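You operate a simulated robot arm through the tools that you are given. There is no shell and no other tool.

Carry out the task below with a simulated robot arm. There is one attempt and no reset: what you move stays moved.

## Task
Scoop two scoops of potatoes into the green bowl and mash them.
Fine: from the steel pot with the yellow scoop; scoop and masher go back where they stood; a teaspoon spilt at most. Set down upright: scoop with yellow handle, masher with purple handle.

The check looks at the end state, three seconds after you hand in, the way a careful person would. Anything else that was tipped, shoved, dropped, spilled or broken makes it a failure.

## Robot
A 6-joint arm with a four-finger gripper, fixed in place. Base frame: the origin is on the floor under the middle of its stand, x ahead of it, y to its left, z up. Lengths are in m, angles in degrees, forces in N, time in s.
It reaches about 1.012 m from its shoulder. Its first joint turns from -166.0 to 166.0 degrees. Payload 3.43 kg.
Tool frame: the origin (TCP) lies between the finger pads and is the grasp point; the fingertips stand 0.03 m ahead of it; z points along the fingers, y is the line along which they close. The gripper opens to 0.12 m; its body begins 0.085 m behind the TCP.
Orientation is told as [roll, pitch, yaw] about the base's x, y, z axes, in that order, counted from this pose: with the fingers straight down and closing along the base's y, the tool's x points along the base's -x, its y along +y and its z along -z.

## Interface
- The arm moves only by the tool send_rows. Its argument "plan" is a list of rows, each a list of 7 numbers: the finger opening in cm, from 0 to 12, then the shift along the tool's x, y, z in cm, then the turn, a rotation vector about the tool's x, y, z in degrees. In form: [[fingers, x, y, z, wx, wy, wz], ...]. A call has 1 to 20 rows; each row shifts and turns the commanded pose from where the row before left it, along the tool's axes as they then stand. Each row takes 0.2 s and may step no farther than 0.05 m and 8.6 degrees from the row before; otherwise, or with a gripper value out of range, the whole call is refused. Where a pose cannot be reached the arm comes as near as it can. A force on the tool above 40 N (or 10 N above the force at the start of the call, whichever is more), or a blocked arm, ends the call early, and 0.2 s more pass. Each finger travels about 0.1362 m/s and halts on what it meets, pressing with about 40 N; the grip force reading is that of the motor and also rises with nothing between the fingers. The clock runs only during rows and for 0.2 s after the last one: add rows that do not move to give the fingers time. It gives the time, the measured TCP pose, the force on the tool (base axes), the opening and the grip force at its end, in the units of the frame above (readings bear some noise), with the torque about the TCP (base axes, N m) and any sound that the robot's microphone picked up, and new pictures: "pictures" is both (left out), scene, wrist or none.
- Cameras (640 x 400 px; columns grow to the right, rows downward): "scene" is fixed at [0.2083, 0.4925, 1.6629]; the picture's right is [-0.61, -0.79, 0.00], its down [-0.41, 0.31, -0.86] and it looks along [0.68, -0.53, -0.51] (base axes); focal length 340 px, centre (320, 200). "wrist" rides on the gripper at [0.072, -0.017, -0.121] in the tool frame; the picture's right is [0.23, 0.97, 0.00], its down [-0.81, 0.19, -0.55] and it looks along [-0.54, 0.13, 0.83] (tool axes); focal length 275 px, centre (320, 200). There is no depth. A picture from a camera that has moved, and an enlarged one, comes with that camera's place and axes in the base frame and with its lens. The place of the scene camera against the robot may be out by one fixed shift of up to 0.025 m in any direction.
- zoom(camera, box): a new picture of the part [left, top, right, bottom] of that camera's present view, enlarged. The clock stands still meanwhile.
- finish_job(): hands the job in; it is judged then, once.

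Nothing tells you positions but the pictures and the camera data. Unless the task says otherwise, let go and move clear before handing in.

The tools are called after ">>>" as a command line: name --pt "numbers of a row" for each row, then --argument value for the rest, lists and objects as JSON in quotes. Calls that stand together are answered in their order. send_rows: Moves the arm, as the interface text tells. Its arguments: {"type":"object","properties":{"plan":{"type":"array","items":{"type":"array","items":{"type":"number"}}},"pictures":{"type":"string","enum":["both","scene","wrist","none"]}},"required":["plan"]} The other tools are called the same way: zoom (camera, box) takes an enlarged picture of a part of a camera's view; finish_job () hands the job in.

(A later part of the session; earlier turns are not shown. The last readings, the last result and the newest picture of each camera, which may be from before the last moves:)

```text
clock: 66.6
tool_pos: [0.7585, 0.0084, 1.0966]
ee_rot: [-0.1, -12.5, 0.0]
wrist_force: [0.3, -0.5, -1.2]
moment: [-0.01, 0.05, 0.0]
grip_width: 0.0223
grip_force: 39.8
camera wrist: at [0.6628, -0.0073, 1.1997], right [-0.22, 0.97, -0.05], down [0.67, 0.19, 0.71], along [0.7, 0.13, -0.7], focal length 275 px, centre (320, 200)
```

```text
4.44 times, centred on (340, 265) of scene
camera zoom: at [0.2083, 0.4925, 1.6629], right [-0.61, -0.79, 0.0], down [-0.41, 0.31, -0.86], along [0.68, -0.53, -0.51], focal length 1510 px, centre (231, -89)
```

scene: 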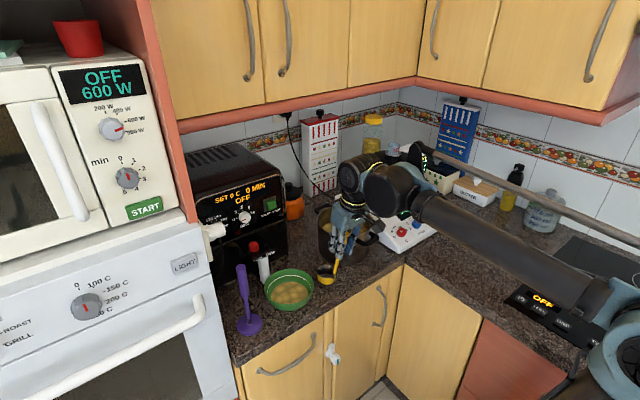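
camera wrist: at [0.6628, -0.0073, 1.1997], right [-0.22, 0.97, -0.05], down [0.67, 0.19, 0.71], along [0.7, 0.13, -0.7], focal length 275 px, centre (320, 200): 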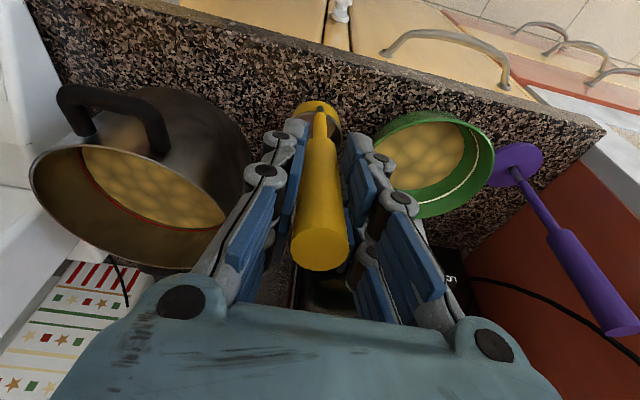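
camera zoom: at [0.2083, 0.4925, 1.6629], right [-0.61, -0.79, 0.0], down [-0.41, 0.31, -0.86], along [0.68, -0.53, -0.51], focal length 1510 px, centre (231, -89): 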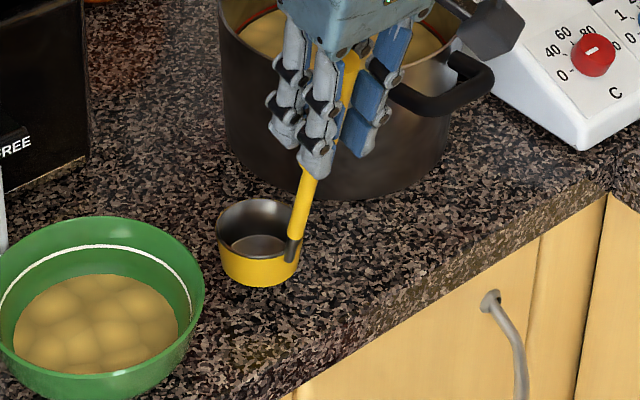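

I'll do a small correction and lower to a few millimetres above contact.

>>> send_rows --pt "0 0.27 -0.11 1.0 0 0 0" --pt "0 0.27 -0.11 1.0 0 0 0" --pt "0 0 0 0 0 0 0"

>>> zoom --camera "scene" --box '[300, 220, 380, 310]'

```text
clock: 67.4
tool_pos: [0.757, 0.0052, 1.0767]
ee_rot: [-0.2, -12.4, -0.1]
wrist_force: [0.9, -0.8, -1.6]
moment: [0.0, 0.07, -0.02]
grip_width: 0.0223
grip_force: 40.0
camera wrist: at [0.6624, -0.0101, 1.1792], right [-0.22, 0.97, -0.05], down [0.67, 0.19, 0.71], along [0.7, 0.13, -0.7], focal length 275 px, centre (320, 200)
```

scene: 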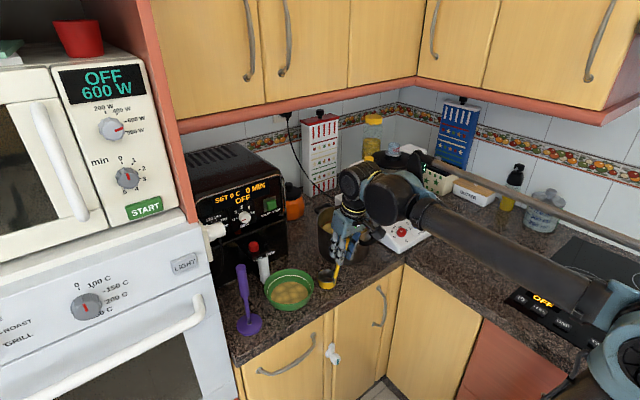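
wrist: 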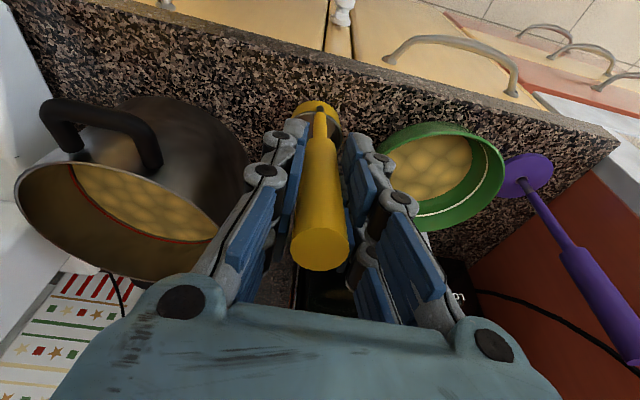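

```text
4.44 times, centred on (340, 265) of scene
camera zoom: at [0.2083, 0.4925, 1.6629], right [-0.61, -0.79, 0.0], down [-0.41, 0.31, -0.86], along [0.68, -0.53, -0.51], focal length 1510 px, centre (231, -89)
```

zoom: 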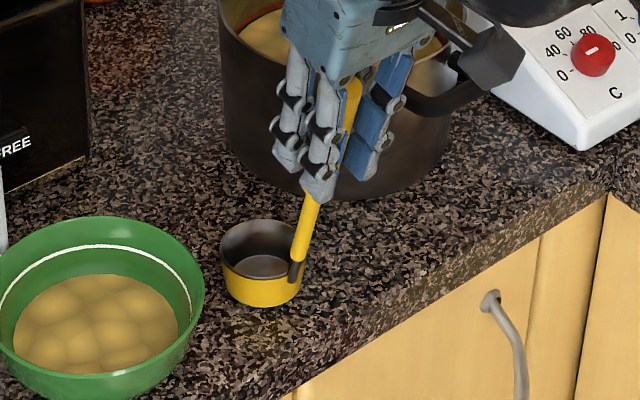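

The cup is 2–4 mm above its original resting place. I'll lower in small steps and watch the force.

>>> send_rows --pt "0 0.043 0 0.195 0 0 0" --pt "0 0.021 0 0.098 0 0 0" --pt "0 0 0 0 0 0 0" --pictures "none"

>>> send_rows --pt "0 0.021 0 0.098 0 0 0" --pt "0 0 0 0 0 0 0" --pictures "none"

```text
clock: 68.2
tool_pos: [0.7564, 0.0035, 1.0727]
ee_rot: [-0.1, -12.4, 0.1]
wrist_force: [1.2, -0.7, 2.3]
moment: [-0.02, -0.42, -0.07]
grip_width: 0.0222
grip_force: 39.7
```

```text
clock: 68.8
tool_pos: [0.7557, 0.0056, 1.0733]
ee_rot: [-0.1, -12.3, -0.1]
wrist_force: [-5.3, -1.9, 24.8]
moment: [-0.24, -1.15, -0.11]
grip_width: 0.0222
grip_force: 40.1
```

The cup is now on the counter and pressed. I'll relieve that by 0.8 mm and open the fingers gently.

>>> send_rows --pt "0 -0.017 0 -0.08 0 0 0" --pt "0 0 0 0 0 0 0" --pictures "none"

>>> send_rows --pt "2.4 0 0 0 0 0 0" --pt "2.8 0 0 0 0 0 0" --pt "3.4 0 0 0 0 0 0" --pt "4.2 0 0 0 0 0 0" --pt "5.2 0 0 0 0 0 0" --pt "6.4 0 0 0 0 0 0" --pt "6.4 0 0 0 0 0 0"

>>> zoom --camera "scene" --box '[300, 220, 380, 310]'

```text
clock: 69.4
tool_pos: [0.7562, 0.0058, 1.0733]
ee_rot: [0.0, -12.5, 0.0]
wrist_force: [-6.0, -0.4, 11.9]
moment: [-0.07, -0.05, -0.02]
grip_width: 0.0221
grip_force: 40.0
```

```text
clock: 71.0
tool_pos: [0.7561, 0.0049, 1.0735]
ee_rot: [-0.2, -12.4, 0.0]
wrist_force: [-0.3, -0.3, -0.2]
moment: [0.02, 0.0, -0.01]
grip_width: 0.0641
grip_force: 0.1
camera wrist: at [0.6617, -0.01, 1.1759], right [-0.22, 0.97, -0.05], down [0.67, 0.19, 0.71], along [0.7, 0.13, -0.7], focal length 275 px, centre (320, 200)
```

scene: 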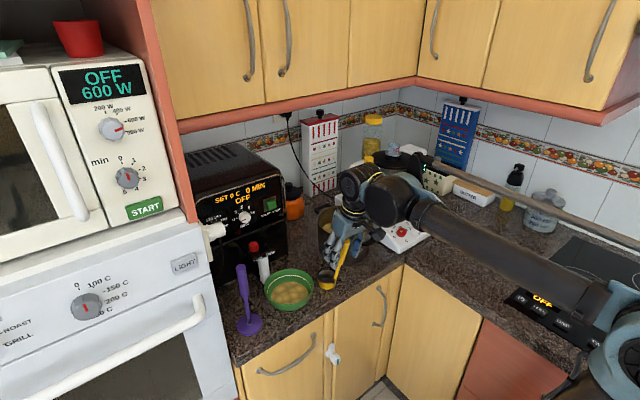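
wrist: 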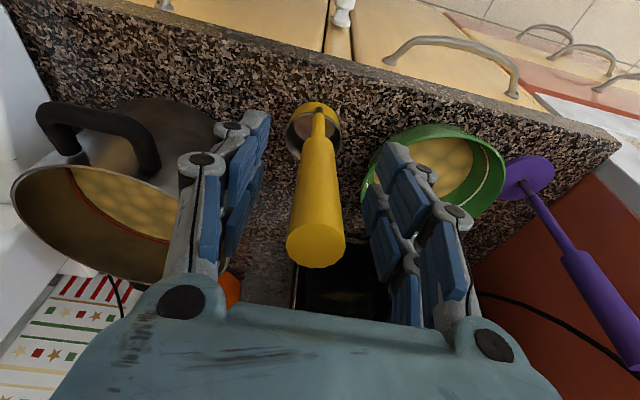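

```text
4.44 times, centred on (340, 265) of scene
camera zoom: at [0.2083, 0.4925, 1.6629], right [-0.61, -0.79, 0.0], down [-0.41, 0.31, -0.86], along [0.68, -0.53, -0.51], focal length 1510 px, centre (231, -89)
```

zoom: 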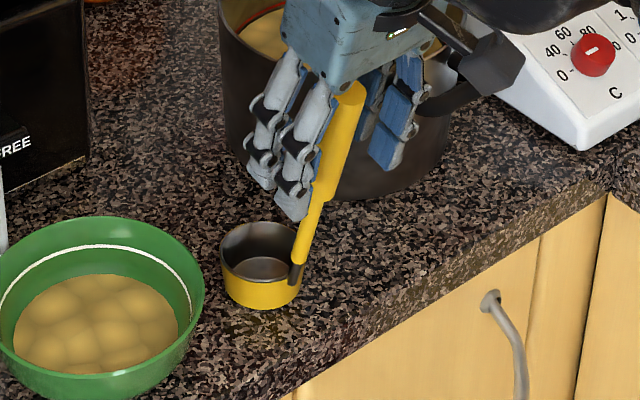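

The scoop stands upright on its spot. I'll back off along the handle.

>>> send_rows --pt "7 0 0 -2.0 0 0 0" --pt "7 0 0 -3.5 0 0 0" --pt "7 0 0 -4.0 0 0 0" --pt "8 0 0 -4.0 0 0 0" --pt "8 0 0 0 0 0 0"

>>> zoom --camera "scene" --box '[300, 195, 390, 300]'

>>> zoom --camera "wrist" --box '[260, 60, 380, 160]'

```text
clock: 72.2
tool_pos: [0.7257, 0.0054, 1.2057]
ee_rot: [-0.1, -12.4, 0.1]
wrist_force: [0.0, 0.2, -0.6]
moment: [0.0, 0.01, 0.02]
grip_width: 0.0802
grip_force: 0.0
camera wrist: at [0.6316, -0.0096, 1.309], right [-0.22, 0.97, -0.05], down [0.67, 0.19, 0.71], along [0.7, 0.13, -0.7], focal length 275 px, centre (320, 200)
```

scene: 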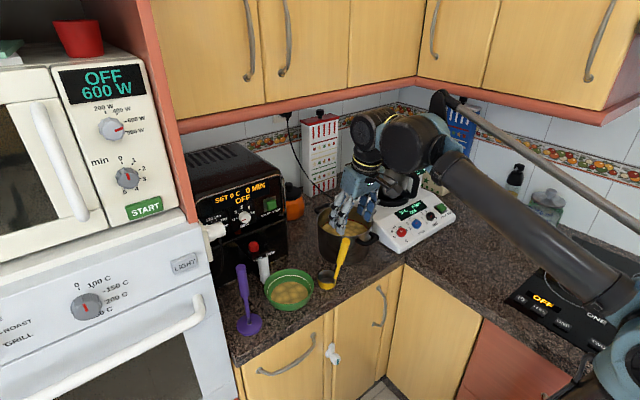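
wrist: 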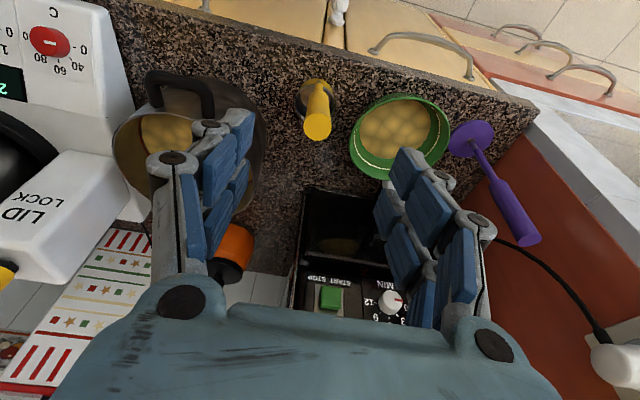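

```text
3.81 times, centred on (345, 248) of scene
camera zoom: at [0.2083, 0.4925, 1.6629], right [-0.61, -0.79, 0.0], down [-0.41, 0.31, -0.86], along [0.68, -0.53, -0.51], focal length 1294 px, centre (225, 19)
```

zoom: 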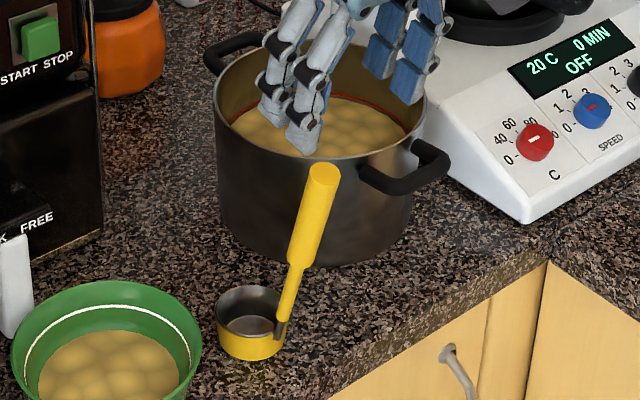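

```text
4.00 times, centred on (320, 110) of wrist
camera zoom: at [0.6316, -0.0096, 1.309], right [-0.22, 0.97, -0.05], down [0.67, 0.19, 0.71], along [0.7, 0.13, -0.7], focal length 1101 px, centre (320, 560)
```

zoom: 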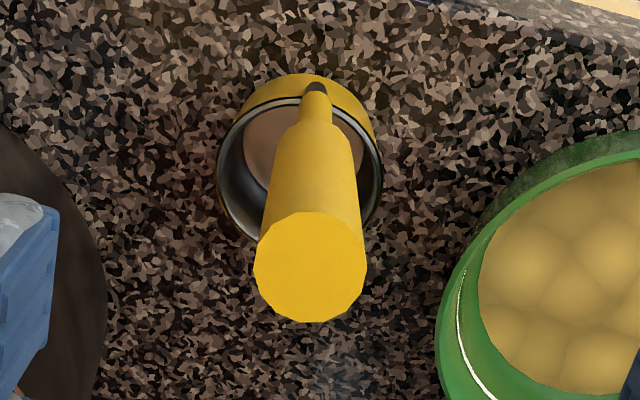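

The scoop is back exactly where it stood. The masher stands near (0.825, 0.268) with a wall at y ≈ 0.32 and a plug above it, so I'll approach it tilted with the gripper body leaning away from the wall. I'm raising and turning the tool for that.

>>> send_rows --pt "8 -0.96 0 -4.4 0 0 0" --pt "8 -0.96 0 -4.4 0 0 0" --pt "8 0 0 0 -1.742 0 -7.99" --pt "8 0 0 0 -1.742 0 -7.99" --pt "8 0 0 0 -1.742 0 -7.99" --pt "8 0 0 0 -1.742 0 -7.99" --pt "8 0 0 0 -1.742 0 -7.99" --pt "8 0 0 0 -1.742 0 -7.99" --pt "8 0 0 0 -1.742 0 -7.99" --pt "8 0 0 0 -1.742 0 -7.99" --pt "8 0 0 0 -1.742 0 -7.99" --pt "8 0 0 0 -1.742 0 -7.99" --pt "8 0 0 0 -1.742 0 -7.99" --pt "8 0 0 0 0 -8.5 0" --pt "8 0 0 0 0 -8.5 0" --pt "8 0 0 0 0 0 0"

```text
clock: 75.6
tool_pos: [0.7272, 0.0064, 1.2959]
ee_rot: [0.0, -29.2, 90.0]
wrist_force: [0.7, -0.4, -0.9]
moment: [0.03, -0.02, 0.02]
grip_width: 0.08
grip_force: 0.1
camera wrist: at [0.7438, -0.1137, 1.3662], right [-0.97, -0.2, -0.11], down [-0.19, 0.44, 0.88], along [-0.13, 0.88, -0.46], focal length 275 px, centre (320, 200)
```

scene: 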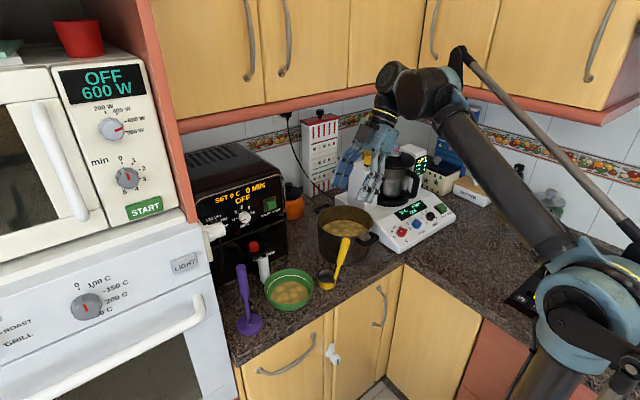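
wrist: 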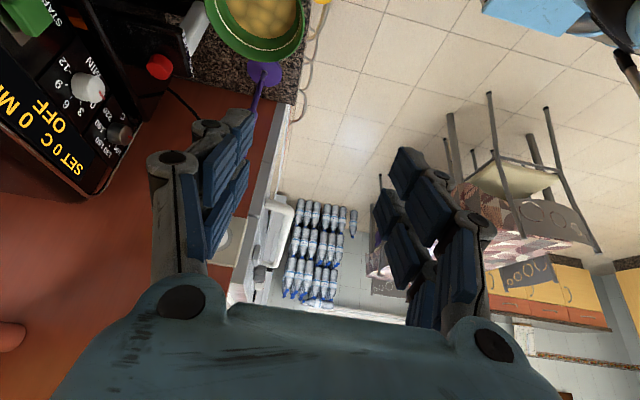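

The tool is tilted 29° with the camera on the right-hand side. I'll move to a hover point on the approach line to the masher and look.

>>> send_rows --pt "8 -2.41 -1.96 2.41 0 0 0" --pt "8 -2.41 -1.96 2.41 0 0 0" --pt "8 -2.41 -1.96 2.41 0 0 0" --pt "8 -2.41 -1.96 2.41 0 0 0" --pt "8 -2.41 -1.96 2.41 0 0 0" --pt "8 0 0 0 0 0 0"

>>> zoom --camera "wrist" --box '[220, 0, 440, 260]'

>>> zoom --camera "scene" --box '[200, 160, 340, 350]'

```text
clock: 77.0
tool_pos: [0.8262, 0.1672, 1.2475]
ee_rot: [-0.1, -29.3, 89.9]
wrist_force: [-0.9, -0.1, 1.3]
moment: [0.01, -0.03, -0.02]
grip_width: 0.0801
grip_force: 0.0
camera wrist: at [0.8436, 0.0485, 1.3185], right [-0.97, -0.2, -0.11], down [-0.19, 0.44, 0.88], along [-0.12, 0.88, -0.47], focal length 275 px, centre (320, 200)
```

scene: 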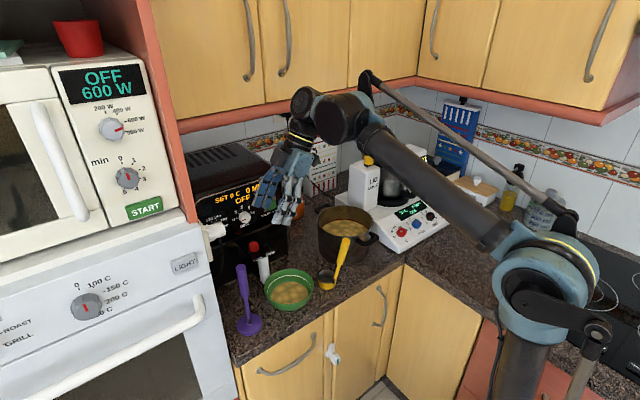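
wrist: 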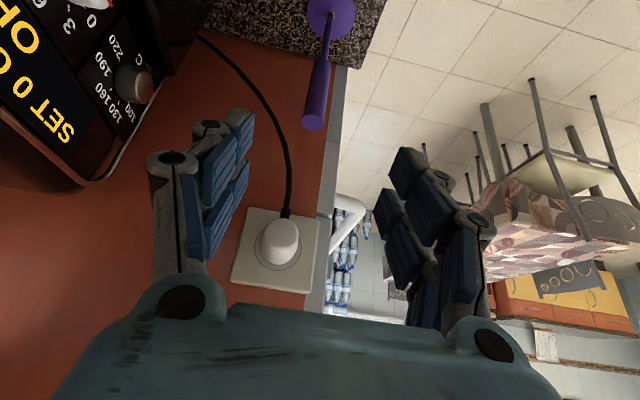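

```text
1.54 times, centred on (330, 130) of wrist
camera zoom: at [0.8436, 0.0485, 1.3185], right [-0.97, -0.2, -0.11], down [-0.19, 0.44, 0.88], along [-0.12, 0.88, -0.47], focal length 424 px, centre (305, 308)
```

zoom: 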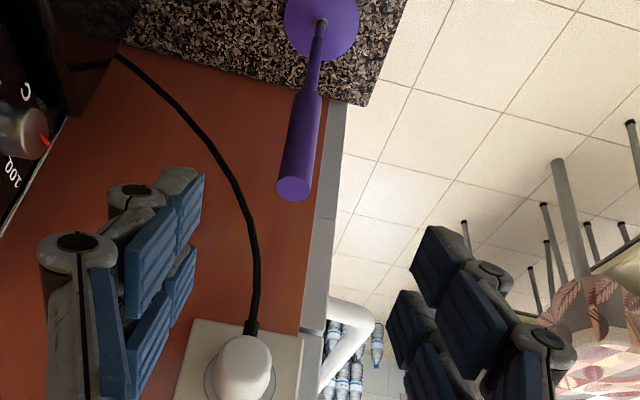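

```text
2.11 times, centred on (270, 255) of scene
camera zoom: at [0.2083, 0.4925, 1.6629], right [-0.61, -0.79, 0.0], down [-0.41, 0.31, -0.86], along [0.68, -0.53, -0.51], focal length 715 px, centre (425, 84)
```

zoom: 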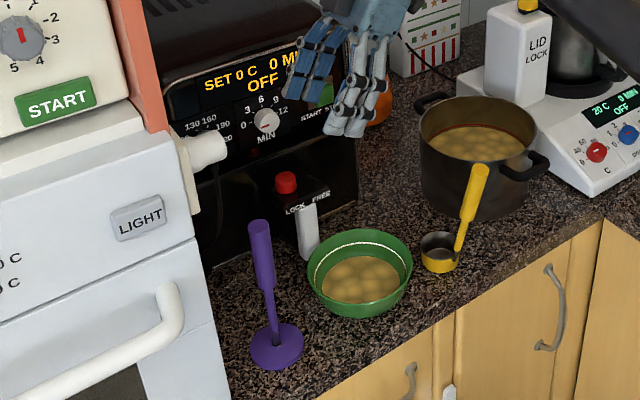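

The masher is vertical at about (0.8295, 0.2735) with its top near z 1.11, and the wall is at y ≈ 0.355. I'll advance along the tool axis most of the way, then check centring.

>>> send_rows --pt "8 -0.085 -0.083 4.0 0 0 0" --pt "8 -0.085 -0.083 4.0 0 0 0" --pt "7 -0.085 -0.083 4.0 0 0 0" --pt "7 -0.085 -0.083 3.5 0 0 0" --pt "7 0 0 0 0 0 0"

>>> zoom --camera "scene" --box '[200, 190, 340, 350]'

```text
clock: 78.2
tool_pos: [0.8281, 0.2471, 1.1147]
ee_rot: [-0.1, -29.2, 89.9]
wrist_force: [-0.2, 0.1, -0.2]
moment: [-0.01, 0.02, -0.02]
grip_width: 0.0699
grip_force: 0.2
camera wrist: at [0.8458, 0.1274, 1.1862], right [-0.97, -0.2, -0.11], down [-0.19, 0.44, 0.88], along [-0.12, 0.88, -0.47], focal length 275 px, centre (320, 200)
```

scene: 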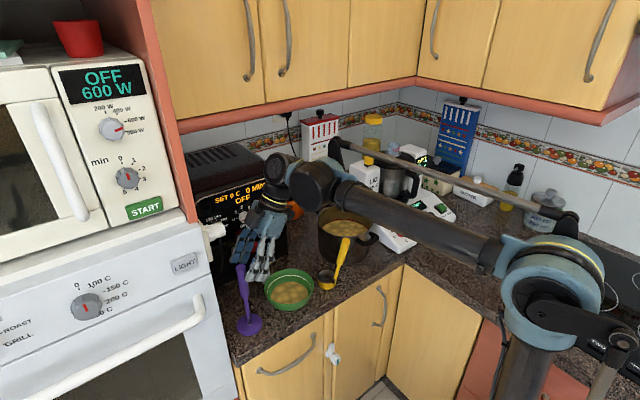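
wrist: 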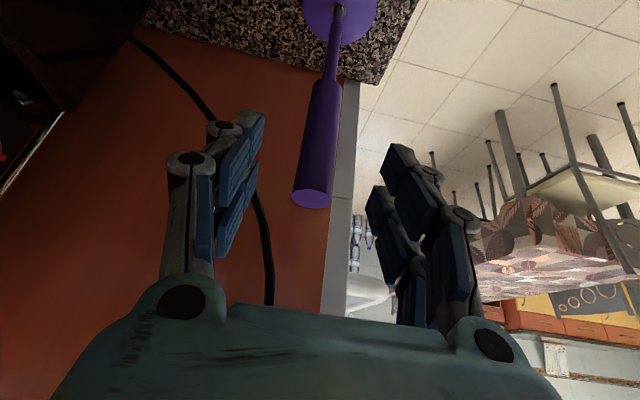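

```text
2.50 times, centred on (270, 270) of scene
camera zoom: at [0.2083, 0.4925, 1.6629], right [-0.61, -0.79, 0.0], down [-0.41, 0.31, -0.86], along [0.68, -0.53, -0.51], focal length 849 px, centre (445, 25)
```

zoom: 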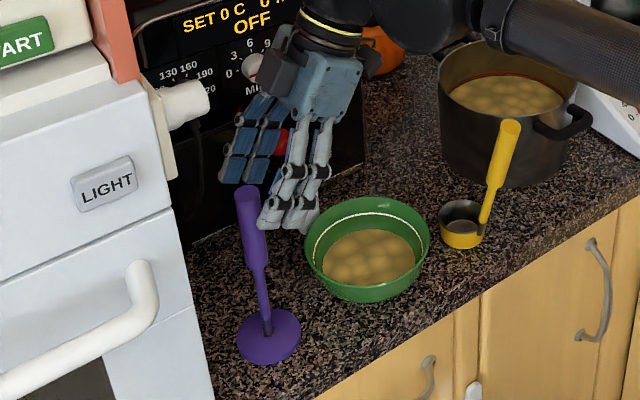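

The handle is centred to within 2 mm. I'll go in the last 5.6 cm.

>>> send_rows --pt "7 0.065 -0.08 2.81 0 0 0" --pt "7 0.065 -0.08 2.81 0 0 0" --pt "7 0 0 0 0 0 0"

>>> zoom --camera "scene" --box '[200, 190, 340, 350]'

```text
clock: 79.0
tool_pos: [0.8285, 0.2737, 1.0647]
ee_rot: [-0.1, -29.2, 89.9]
wrist_force: [0.1, 0.7, 0.4]
moment: [-0.01, 0.01, 0.01]
grip_width: 0.0698
grip_force: 0.0
camera wrist: at [0.8469, 0.1542, 1.1361], right [-0.97, -0.2, -0.11], down [-0.19, 0.44, 0.88], along [-0.12, 0.88, -0.47], focal length 275 px, centre (320, 200)
```

scene: 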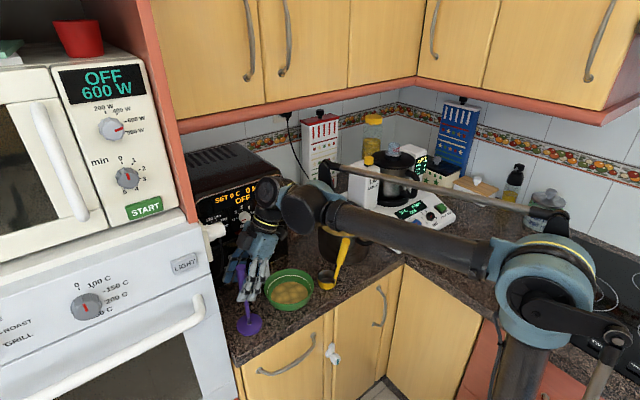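
wrist: 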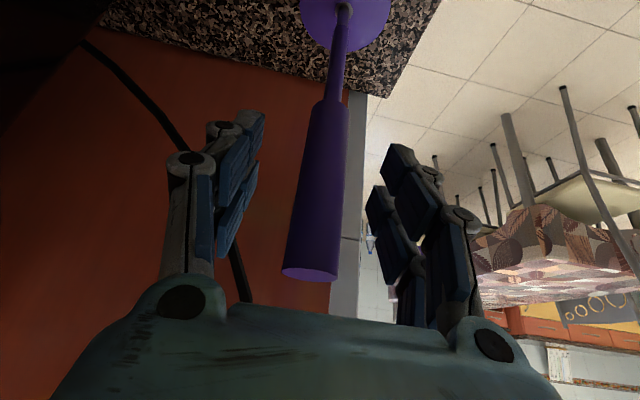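

```text
2.50 times, centred on (270, 270) of scene
camera zoom: at [0.2083, 0.4925, 1.6629], right [-0.61, -0.79, 0.0], down [-0.41, 0.31, -0.86], along [0.68, -0.53, -0.51], focal length 849 px, centre (445, 25)
```

zoom: 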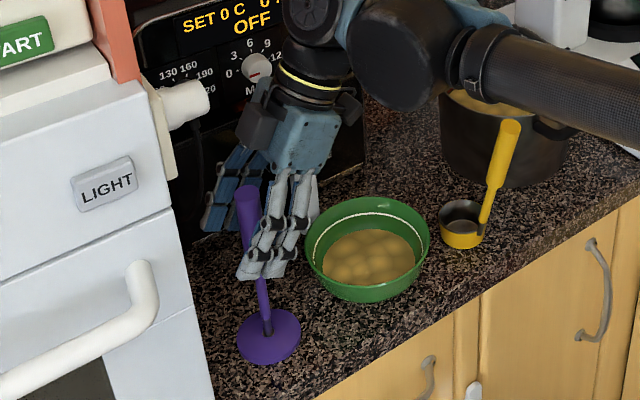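

Centred. I'll close on the masher handle.

>>> send_rows --pt "5 0 0 0 0 0 0" --pt "3.6 0 0 0 0 0 0" --pt "2.9 0 0 0 0 0 0" --pt "2.4 0 0 0 0 0 0" --pt "1.8 0 0 0 0 0 0" --pt "0 0 0 0 0 0 0" --pt "0 0 0 0 0 0 0"

>>> zoom --camera "scene" --box '[200, 190, 340, 350]'

```text
clock: 80.6
tool_pos: [0.8292, 0.2729, 1.0658]
ee_rot: [-0.1, -29.2, 90.0]
wrist_force: [0.3, 0.0, 0.9]
moment: [0.0, -0.05, 0.0]
grip_width: 0.026
grip_force: 40.2
camera wrist: at [0.8469, 0.154, 1.1363], right [-0.97, -0.2, -0.11], down [-0.19, 0.44, 0.88], along [-0.12, 0.88, -0.47], focal length 275 px, centre (320, 200)
```

scene: 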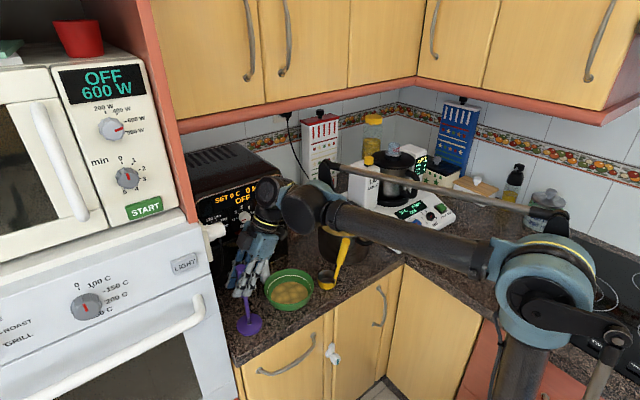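
wrist: 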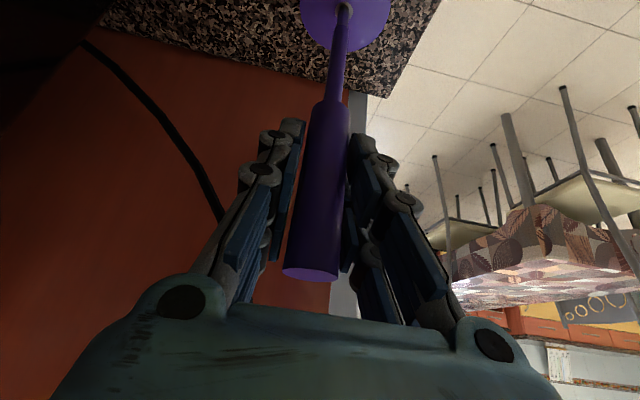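

```text
2.50 times, centred on (270, 270) of scene
camera zoom: at [0.2083, 0.4925, 1.6629], right [-0.61, -0.79, 0.0], down [-0.41, 0.31, -0.86], along [0.68, -0.53, -0.51], focal length 849 px, centre (445, 25)
```

zoom: 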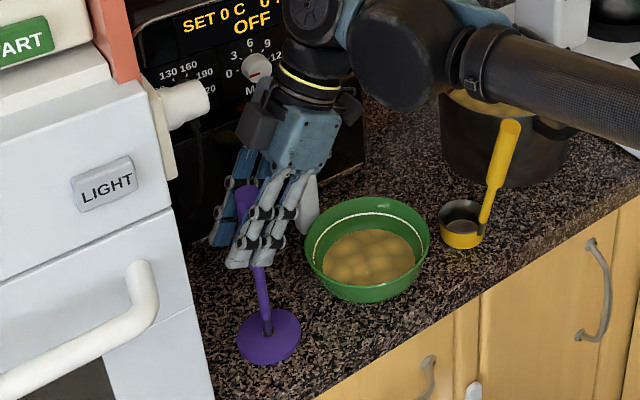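

Gripped. I'll lift straight up a little, then up and away from the wall and plug.

>>> send_rows --pt "0 -0.488 0 -0.873 0 0 0" --pt "0 -0.73 0 -1.31 0 0 0" --pt "0 -0.73 0 -1.31 0 0 0" --pt "0 -0.4 0 -3.79 0 0 0" --pt "0 -0.4 0 -3.79 0 0 0" --pt "0 -0.4 0 -3.79 0 0 0" --pt "0 0 0 0 0 0 0"

>>> zoom --camera "scene" --box '[200, 170, 340, 340]'

```text
clock: 82.2
tool_pos: [0.8308, 0.2323, 1.2113]
ee_rot: [0.0, -29.1, 90.0]
wrist_force: [0.1, -0.2, -1.7]
moment: [-0.02, 0.03, -0.01]
grip_width: 0.026
grip_force: 39.8
camera wrist: at [0.848, 0.1122, 1.2831], right [-0.97, -0.2, -0.11], down [-0.19, 0.44, 0.88], along [-0.12, 0.88, -0.47], focal length 275 px, centre (320, 200)
```

scene: 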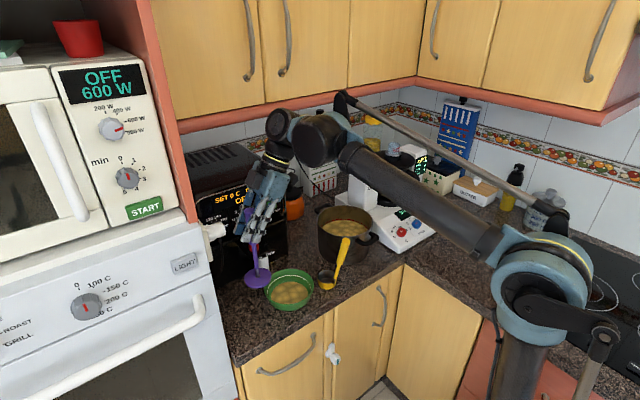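
wrist: 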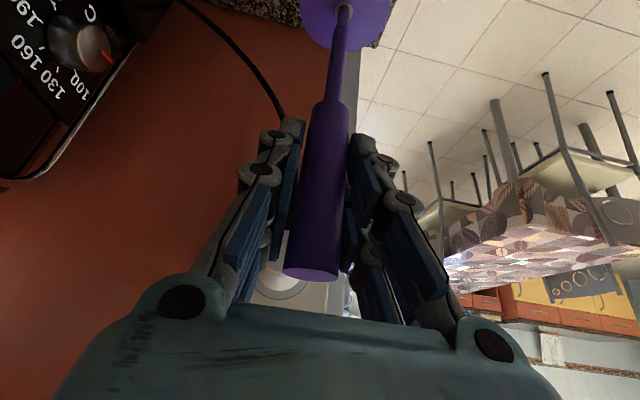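

```text
2.35 times, centred on (270, 255) of scene
camera zoom: at [0.2083, 0.4925, 1.6629], right [-0.61, -0.79, 0.0], down [-0.41, 0.31, -0.86], along [0.68, -0.53, -0.51], focal length 799 px, centre (438, 71)
```

zoom: 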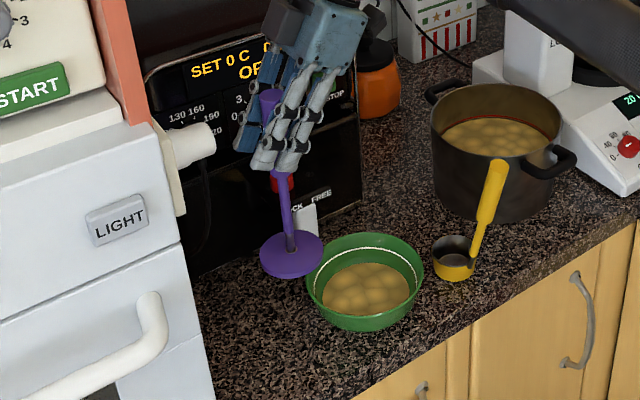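

The masher is clear. I'll move it over the bowl centre and lower it to just above the rim level.

>>> send_rows --pt "0 2.85 0.1 -1.59 0 0 0" --pt "0 2.85 0.1 -1.59 0 0 0" --pt "0 2.85 0.1 -1.59 0 0 0" --pt "0 0 0 0 0 0 0" --pt "0 1.46 0 2.62 0 0 0" --pt "0 1.46 0 2.62 0 0 0" --pt "0 0 0 0 0 0 0"

>>> zoom --camera "scene" --box '[230, 190, 350, 330]'

>>> zoom --camera "wrist" --box '[240, 0, 440, 200]'

```text
clock: 83.8
tool_pos: [0.8268, 0.1307, 1.1508]
ee_rot: [0.0, -29.2, 90.0]
wrist_force: [-0.3, 0.7, -1.3]
moment: [0.0, 0.03, -0.01]
grip_width: 0.0261
grip_force: 40.2
camera wrist: at [0.8447, 0.0117, 1.2215], right [-0.97, -0.2, -0.11], down [-0.19, 0.44, 0.88], along [-0.12, 0.88, -0.47], focal length 275 px, centre (320, 200)
```

scene: 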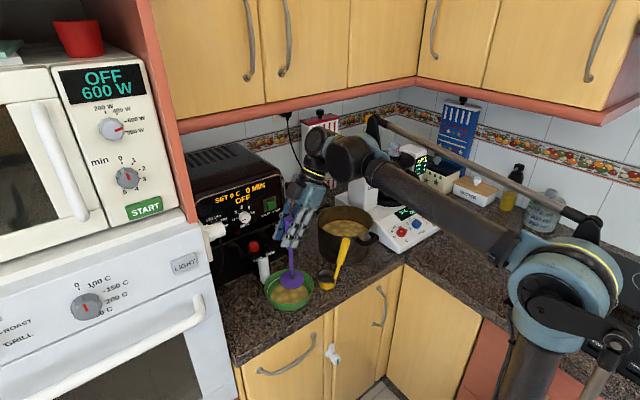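
wrist: 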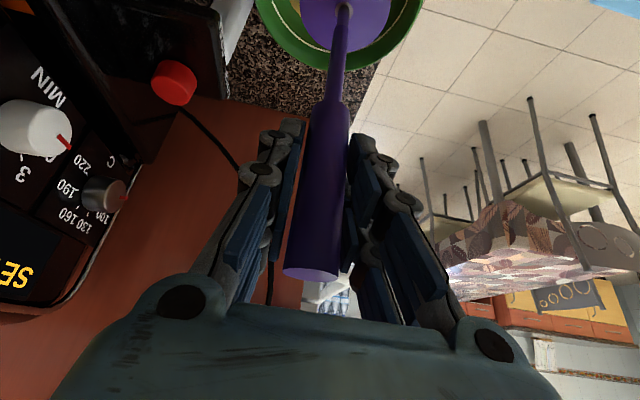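

```text
2.86 times, centred on (290, 260) of scene
camera zoom: at [0.2083, 0.4925, 1.6629], right [-0.61, -0.79, 0.0], down [-0.41, 0.31, -0.86], along [0.68, -0.53, -0.51], focal length 970 px, centre (406, 29)
```

zoom: 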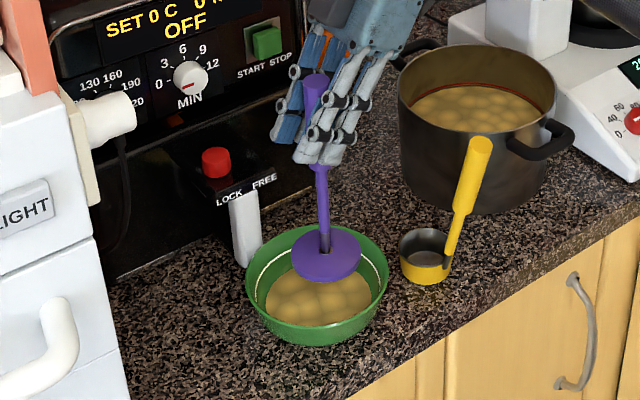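

```text
2.00 times, centred on (340, 100) of wrist
camera zoom: at [0.8447, 0.0117, 1.2215], right [-0.97, -0.2, -0.11], down [-0.19, 0.44, 0.88], along [-0.12, 0.88, -0.47], focal length 551 px, centre (280, 400)
```

zoom: 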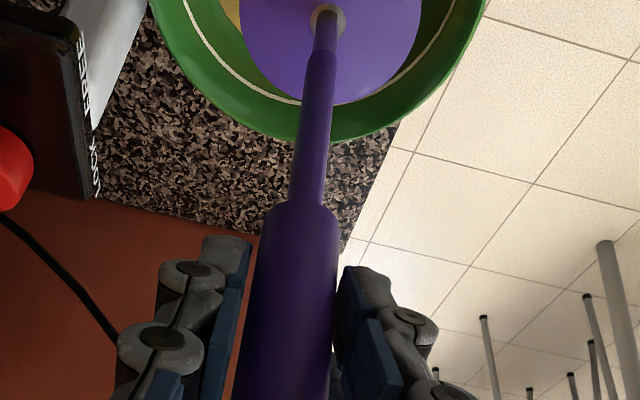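

The masher disk is centred over the bowl. I'll press down slowly, watching the force.

>>> send_rows --pt "0 0.716 0 1.896 0 0 0" --pt "0 0.976 0 1.746 0 0 0" --pt "0 0.488 0 0.873 0 0 0" --pt "0 0 0 0 0 0 0"

>>> zoom --camera "scene" --box '[230, 190, 350, 330]'

```text
clock: 84.8
tool_pos: [0.8278, 0.1344, 1.1004]
ee_rot: [0.0, -29.2, 90.0]
wrist_force: [-0.4, -0.6, -1.1]
moment: [0.01, 0.03, 0.0]
grip_width: 0.0257
grip_force: 40.0
camera wrist: at [0.8451, 0.0155, 1.1722], right [-0.97, -0.2, -0.11], down [-0.19, 0.44, 0.88], along [-0.12, 0.88, -0.47], focal length 275 px, centre (320, 200)
```

scene: 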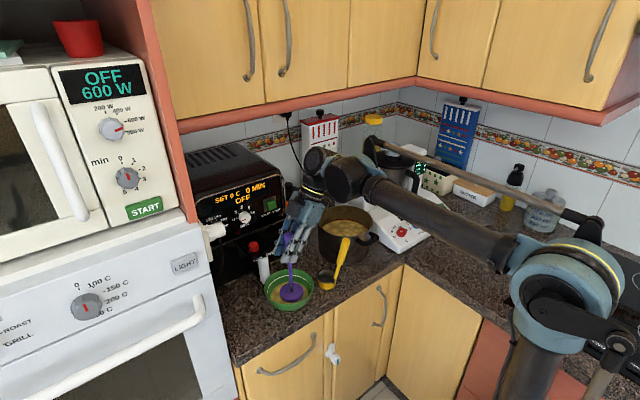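
wrist: 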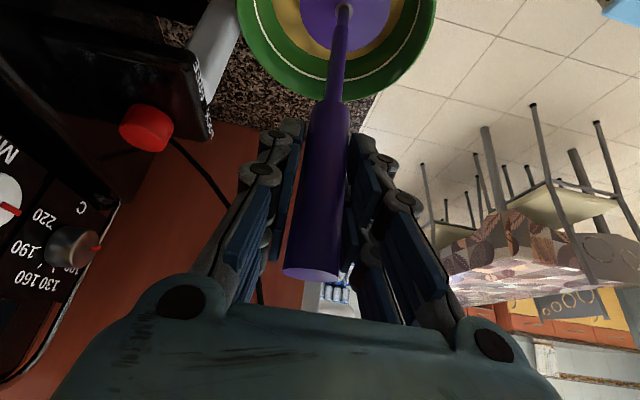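

```text
2.86 times, centred on (290, 260) of scene
camera zoom: at [0.2083, 0.4925, 1.6629], right [-0.61, -0.79, 0.0], down [-0.41, 0.31, -0.86], along [0.68, -0.53, -0.51], focal length 970 px, centre (406, 29)
```

zoom: 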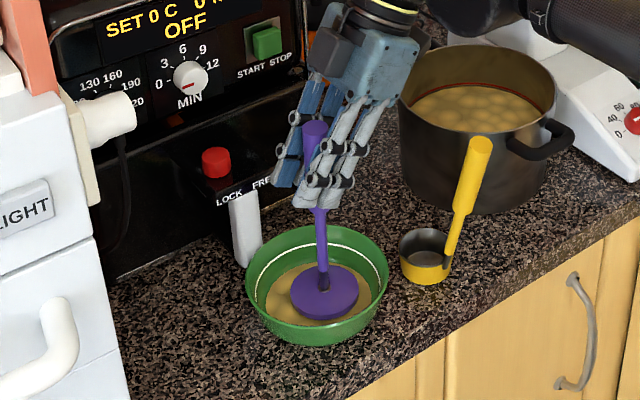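

The disk is at the potato surface. I'll press further.

>>> send_rows --pt "0 0.244 0 0.437 0 0 0" --pt "0 0.244 0 0.437 0 0 0" --pt "0 0 0 0 0 0 0"

>>> zoom --camera "scene" --box '[230, 190, 350, 330]'

```text
clock: 85.6
tool_pos: [0.8272, 0.1342, 1.0908]
ee_rot: [-0.2, -29.2, 89.9]
wrist_force: [-0.2, -0.3, -1.9]
moment: [-0.01, 0.01, 0.0]
grip_width: 0.0259
grip_force: 40.0
camera wrist: at [0.8447, 0.015, 1.1617], right [-0.97, -0.2, -0.11], down [-0.19, 0.44, 0.88], along [-0.12, 0.88, -0.47], focal length 275 px, centre (320, 200)
```

scene: 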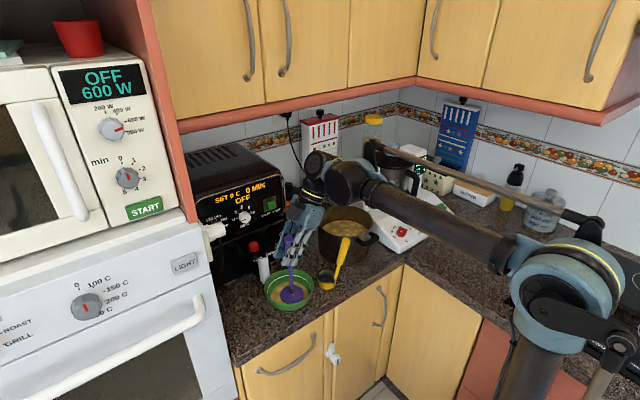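
wrist: 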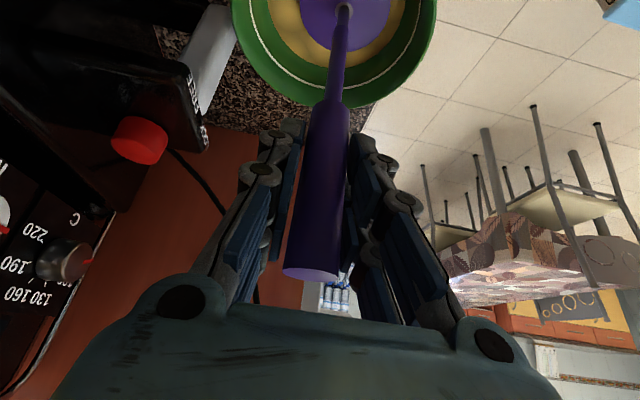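

```text
2.86 times, centred on (290, 260) of scene
camera zoom: at [0.2083, 0.4925, 1.6629], right [-0.61, -0.79, 0.0], down [-0.41, 0.31, -0.86], along [0.68, -0.53, -0.51], focal length 970 px, centre (406, 29)
```

zoom: 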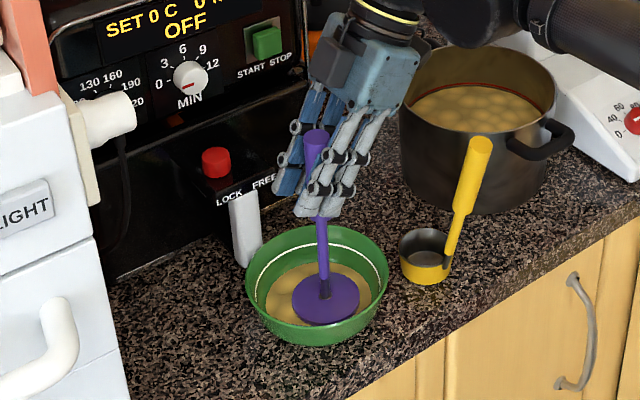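

No resistance yet. I'll continue in 5 mm steps.

>>> send_rows --pt "0 0.244 0 0.437 0 0 0" --pt "0 0 0 0 0 0 0" --pictures "none"

>>> send_rows --pt "0 0.146 0 0.262 0 0 0" --pt "0 0 0 0 0 0 0"

>>> zoom --camera "scene" --box '[230, 190, 350, 330]'

```text
clock: 86.2
tool_pos: [0.8274, 0.135, 1.0853]
ee_rot: [0.0, -29.3, 90.0]
wrist_force: [0.4, -1.1, -2.0]
moment: [-0.02, 0.01, 0.01]
grip_width: 0.0259
grip_force: 39.9
```

```text
clock: 86.8
tool_pos: [0.8289, 0.1348, 1.0836]
ee_rot: [-0.1, -29.2, 89.9]
wrist_force: [-0.6, 0.1, -2.7]
moment: [-0.01, 0.0, -0.01]
grip_width: 0.0259
grip_force: 39.7
camera wrist: at [0.8447, 0.015, 1.1532], right [-0.97, -0.2, -0.11], down [-0.19, 0.44, 0.88], along [-0.12, 0.88, -0.47], focal length 275 px, centre (320, 200)
```

scene: 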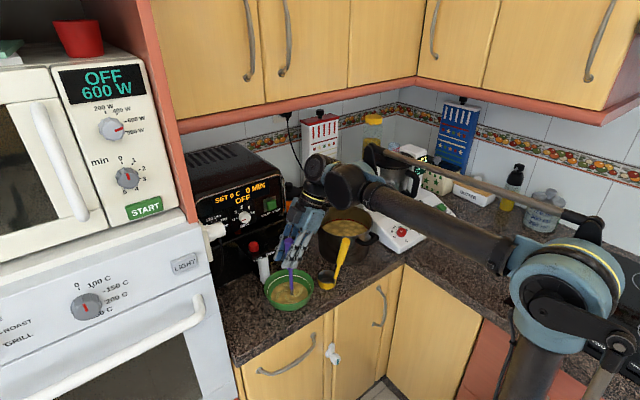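
wrist: 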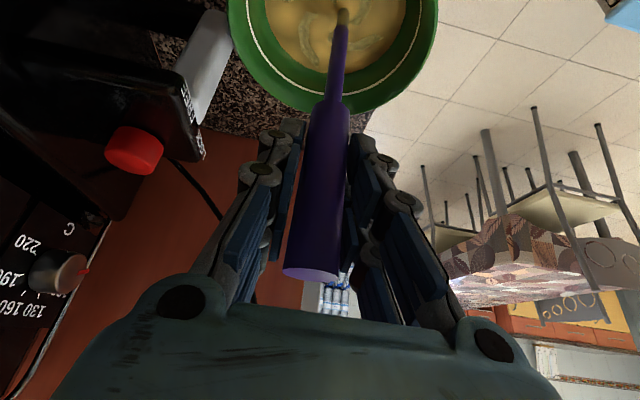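

```text
2.86 times, centred on (290, 260) of scene
camera zoom: at [0.2083, 0.4925, 1.6629], right [-0.61, -0.79, 0.0], down [-0.41, 0.31, -0.86], along [0.68, -0.53, -0.51], focal length 970 px, centre (406, 29)
```

zoom: 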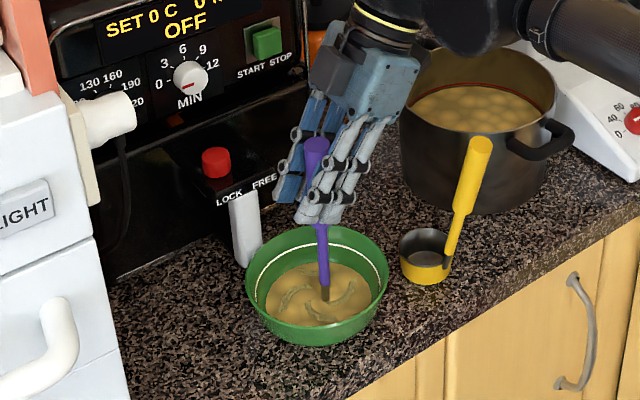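

The disk is in and the texture has started to change to mash. I'll do several gentle strokes up and down.

>>> send_rows --pt "0 -0.976 0 -1.746 0 0 0" --pt "0 -0.73 0 -1.31 0 0 0" --pt "0 0.73 0 1.31 0 0 0" --pt "0 0.976 0 1.746 0 0 0" --pt "0 -0.976 0 -1.746 0 0 0" --pt "0 -0.73 0 -1.31 0 0 0" --pt "0 0.73 0 1.31 0 0 0" --pt "0 0.976 0 1.746 0 0 0" --pt "0 -0.976 0 -1.746 0 0 0" --pt "0 -0.73 0 -1.31 0 0 0" --pt "0 0.73 0 1.31 0 0 0" --pt "0 0.976 0 1.746 0 0 0" --pt "0 0 0 0 0 0 0"

>>> zoom --camera "scene" --box '[230, 190, 350, 330]'

>>> zoom --camera "wrist" --box '[220, 0, 440, 120]'

```text
clock: 89.6
tool_pos: [0.8263, 0.1338, 1.0815]
ee_rot: [-0.1, -29.3, 89.9]
wrist_force: [-0.2, 0.8, -1.4]
moment: [-0.03, 0.0, 0.01]
grip_width: 0.0258
grip_force: 40.1
camera wrist: at [0.8438, 0.0148, 1.1525], right [-0.97, -0.2, -0.11], down [-0.19, 0.44, 0.88], along [-0.12, 0.88, -0.47], focal length 275 px, centre (320, 200)
```

scene: 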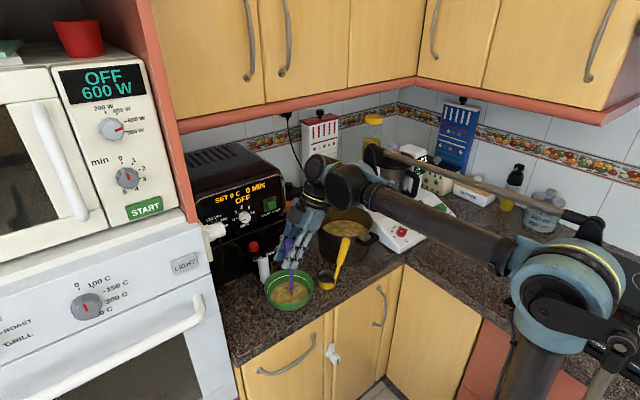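
wrist: 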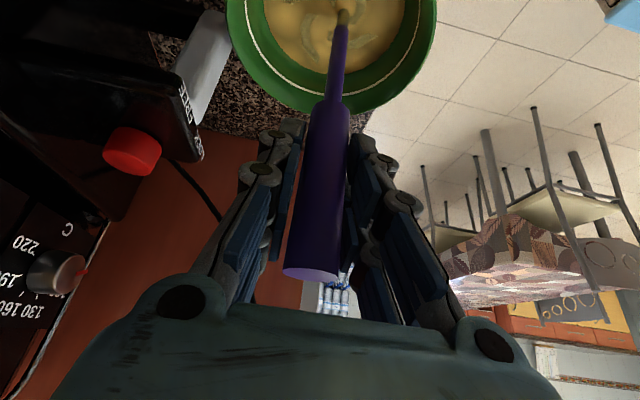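

```text
2.86 times, centred on (290, 260) of scene
camera zoom: at [0.2083, 0.4925, 1.6629], right [-0.61, -0.79, 0.0], down [-0.41, 0.31, -0.86], along [0.68, -0.53, -0.51], focal length 970 px, centre (406, 29)
```

zoom: 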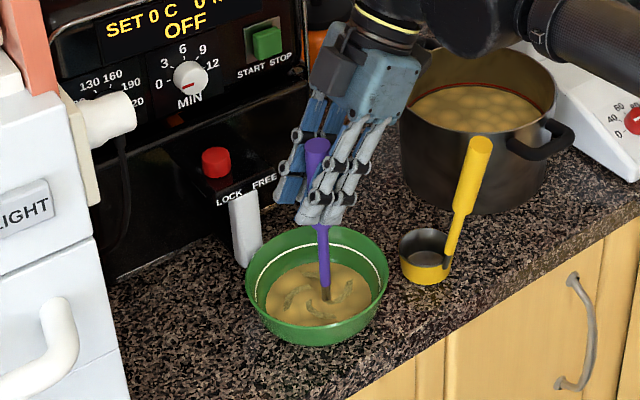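

```text
2.91 times, centred on (330, 60) of wrist
camera zoom: at [0.8438, 0.0148, 1.1525], right [-0.97, -0.2, -0.11], down [-0.19, 0.44, 0.88], along [-0.12, 0.88, -0.47], focal length 801 px, centre (291, 607)
```

zoom: 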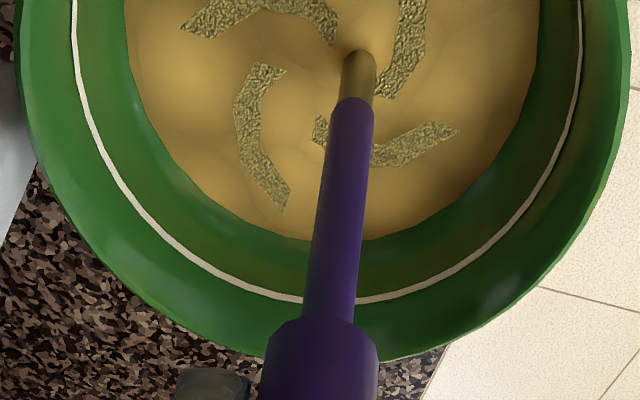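

I'll lift the masher out of the mash to see how far it is done.

>>> send_rows --pt "0 -0.976 0 -1.746 0 0 0" --pt "0 -0.976 0 -1.746 0 0 0" --pt "0 -1.22 0 -2.18 0 0 0" --pt "0 0 0 0 0 0 0"

>>> zoom --camera "scene" --box '[250, 220, 330, 320]'

>>> zoom --camera "wrist" --box '[220, 0, 440, 120]'

```text
clock: 90.6
tool_pos: [0.8274, 0.1364, 1.149]
ee_rot: [-0.2, -29.1, 89.9]
wrist_force: [1.1, 0.7, -2.4]
moment: [0.03, 0.01, 0.02]
grip_width: 0.0258
grip_force: 40.4
camera wrist: at [0.8443, 0.0164, 1.2196], right [-0.97, -0.2, -0.11], down [-0.19, 0.44, 0.88], along [-0.12, 0.88, -0.47], focal length 275 px, centre (320, 200)
```

scene: 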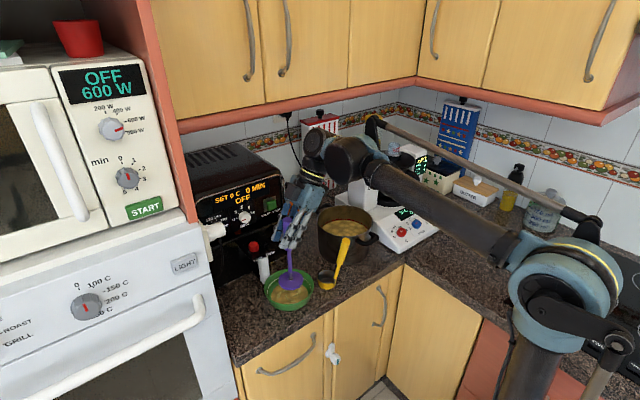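
wrist: 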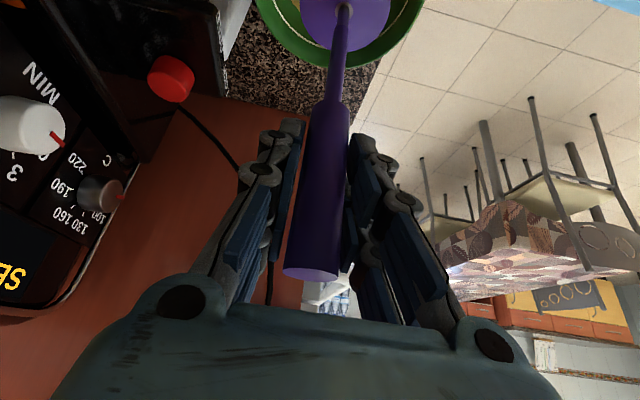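

```text
4.00 times, centred on (290, 270) of scene
camera zoom: at [0.2083, 0.4925, 1.6629], right [-0.61, -0.79, 0.0], down [-0.41, 0.31, -0.86], along [0.68, -0.53, -0.51], focal length 1359 px, centre (440, -80)
```

zoom: 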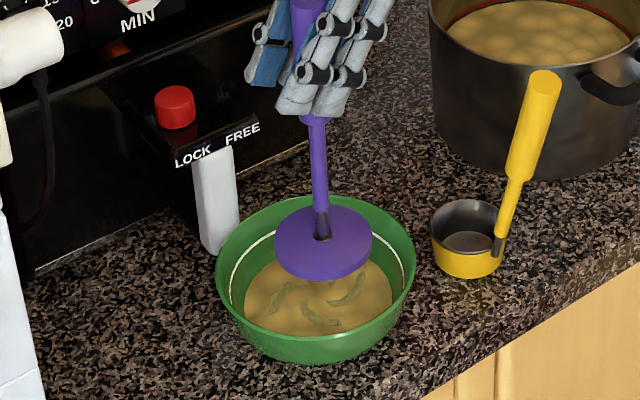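

```text
2.91 times, centred on (330, 60) of wrist
camera zoom: at [0.8443, 0.0164, 1.2196], right [-0.97, -0.2, -0.11], down [-0.19, 0.44, 0.88], along [-0.12, 0.88, -0.47], focal length 801 px, centre (291, 607)
```

zoom: 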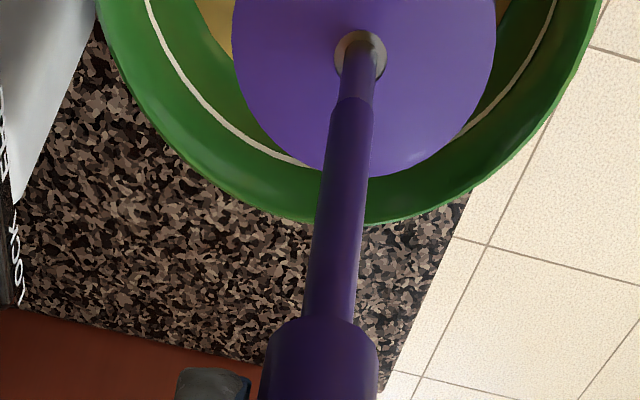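

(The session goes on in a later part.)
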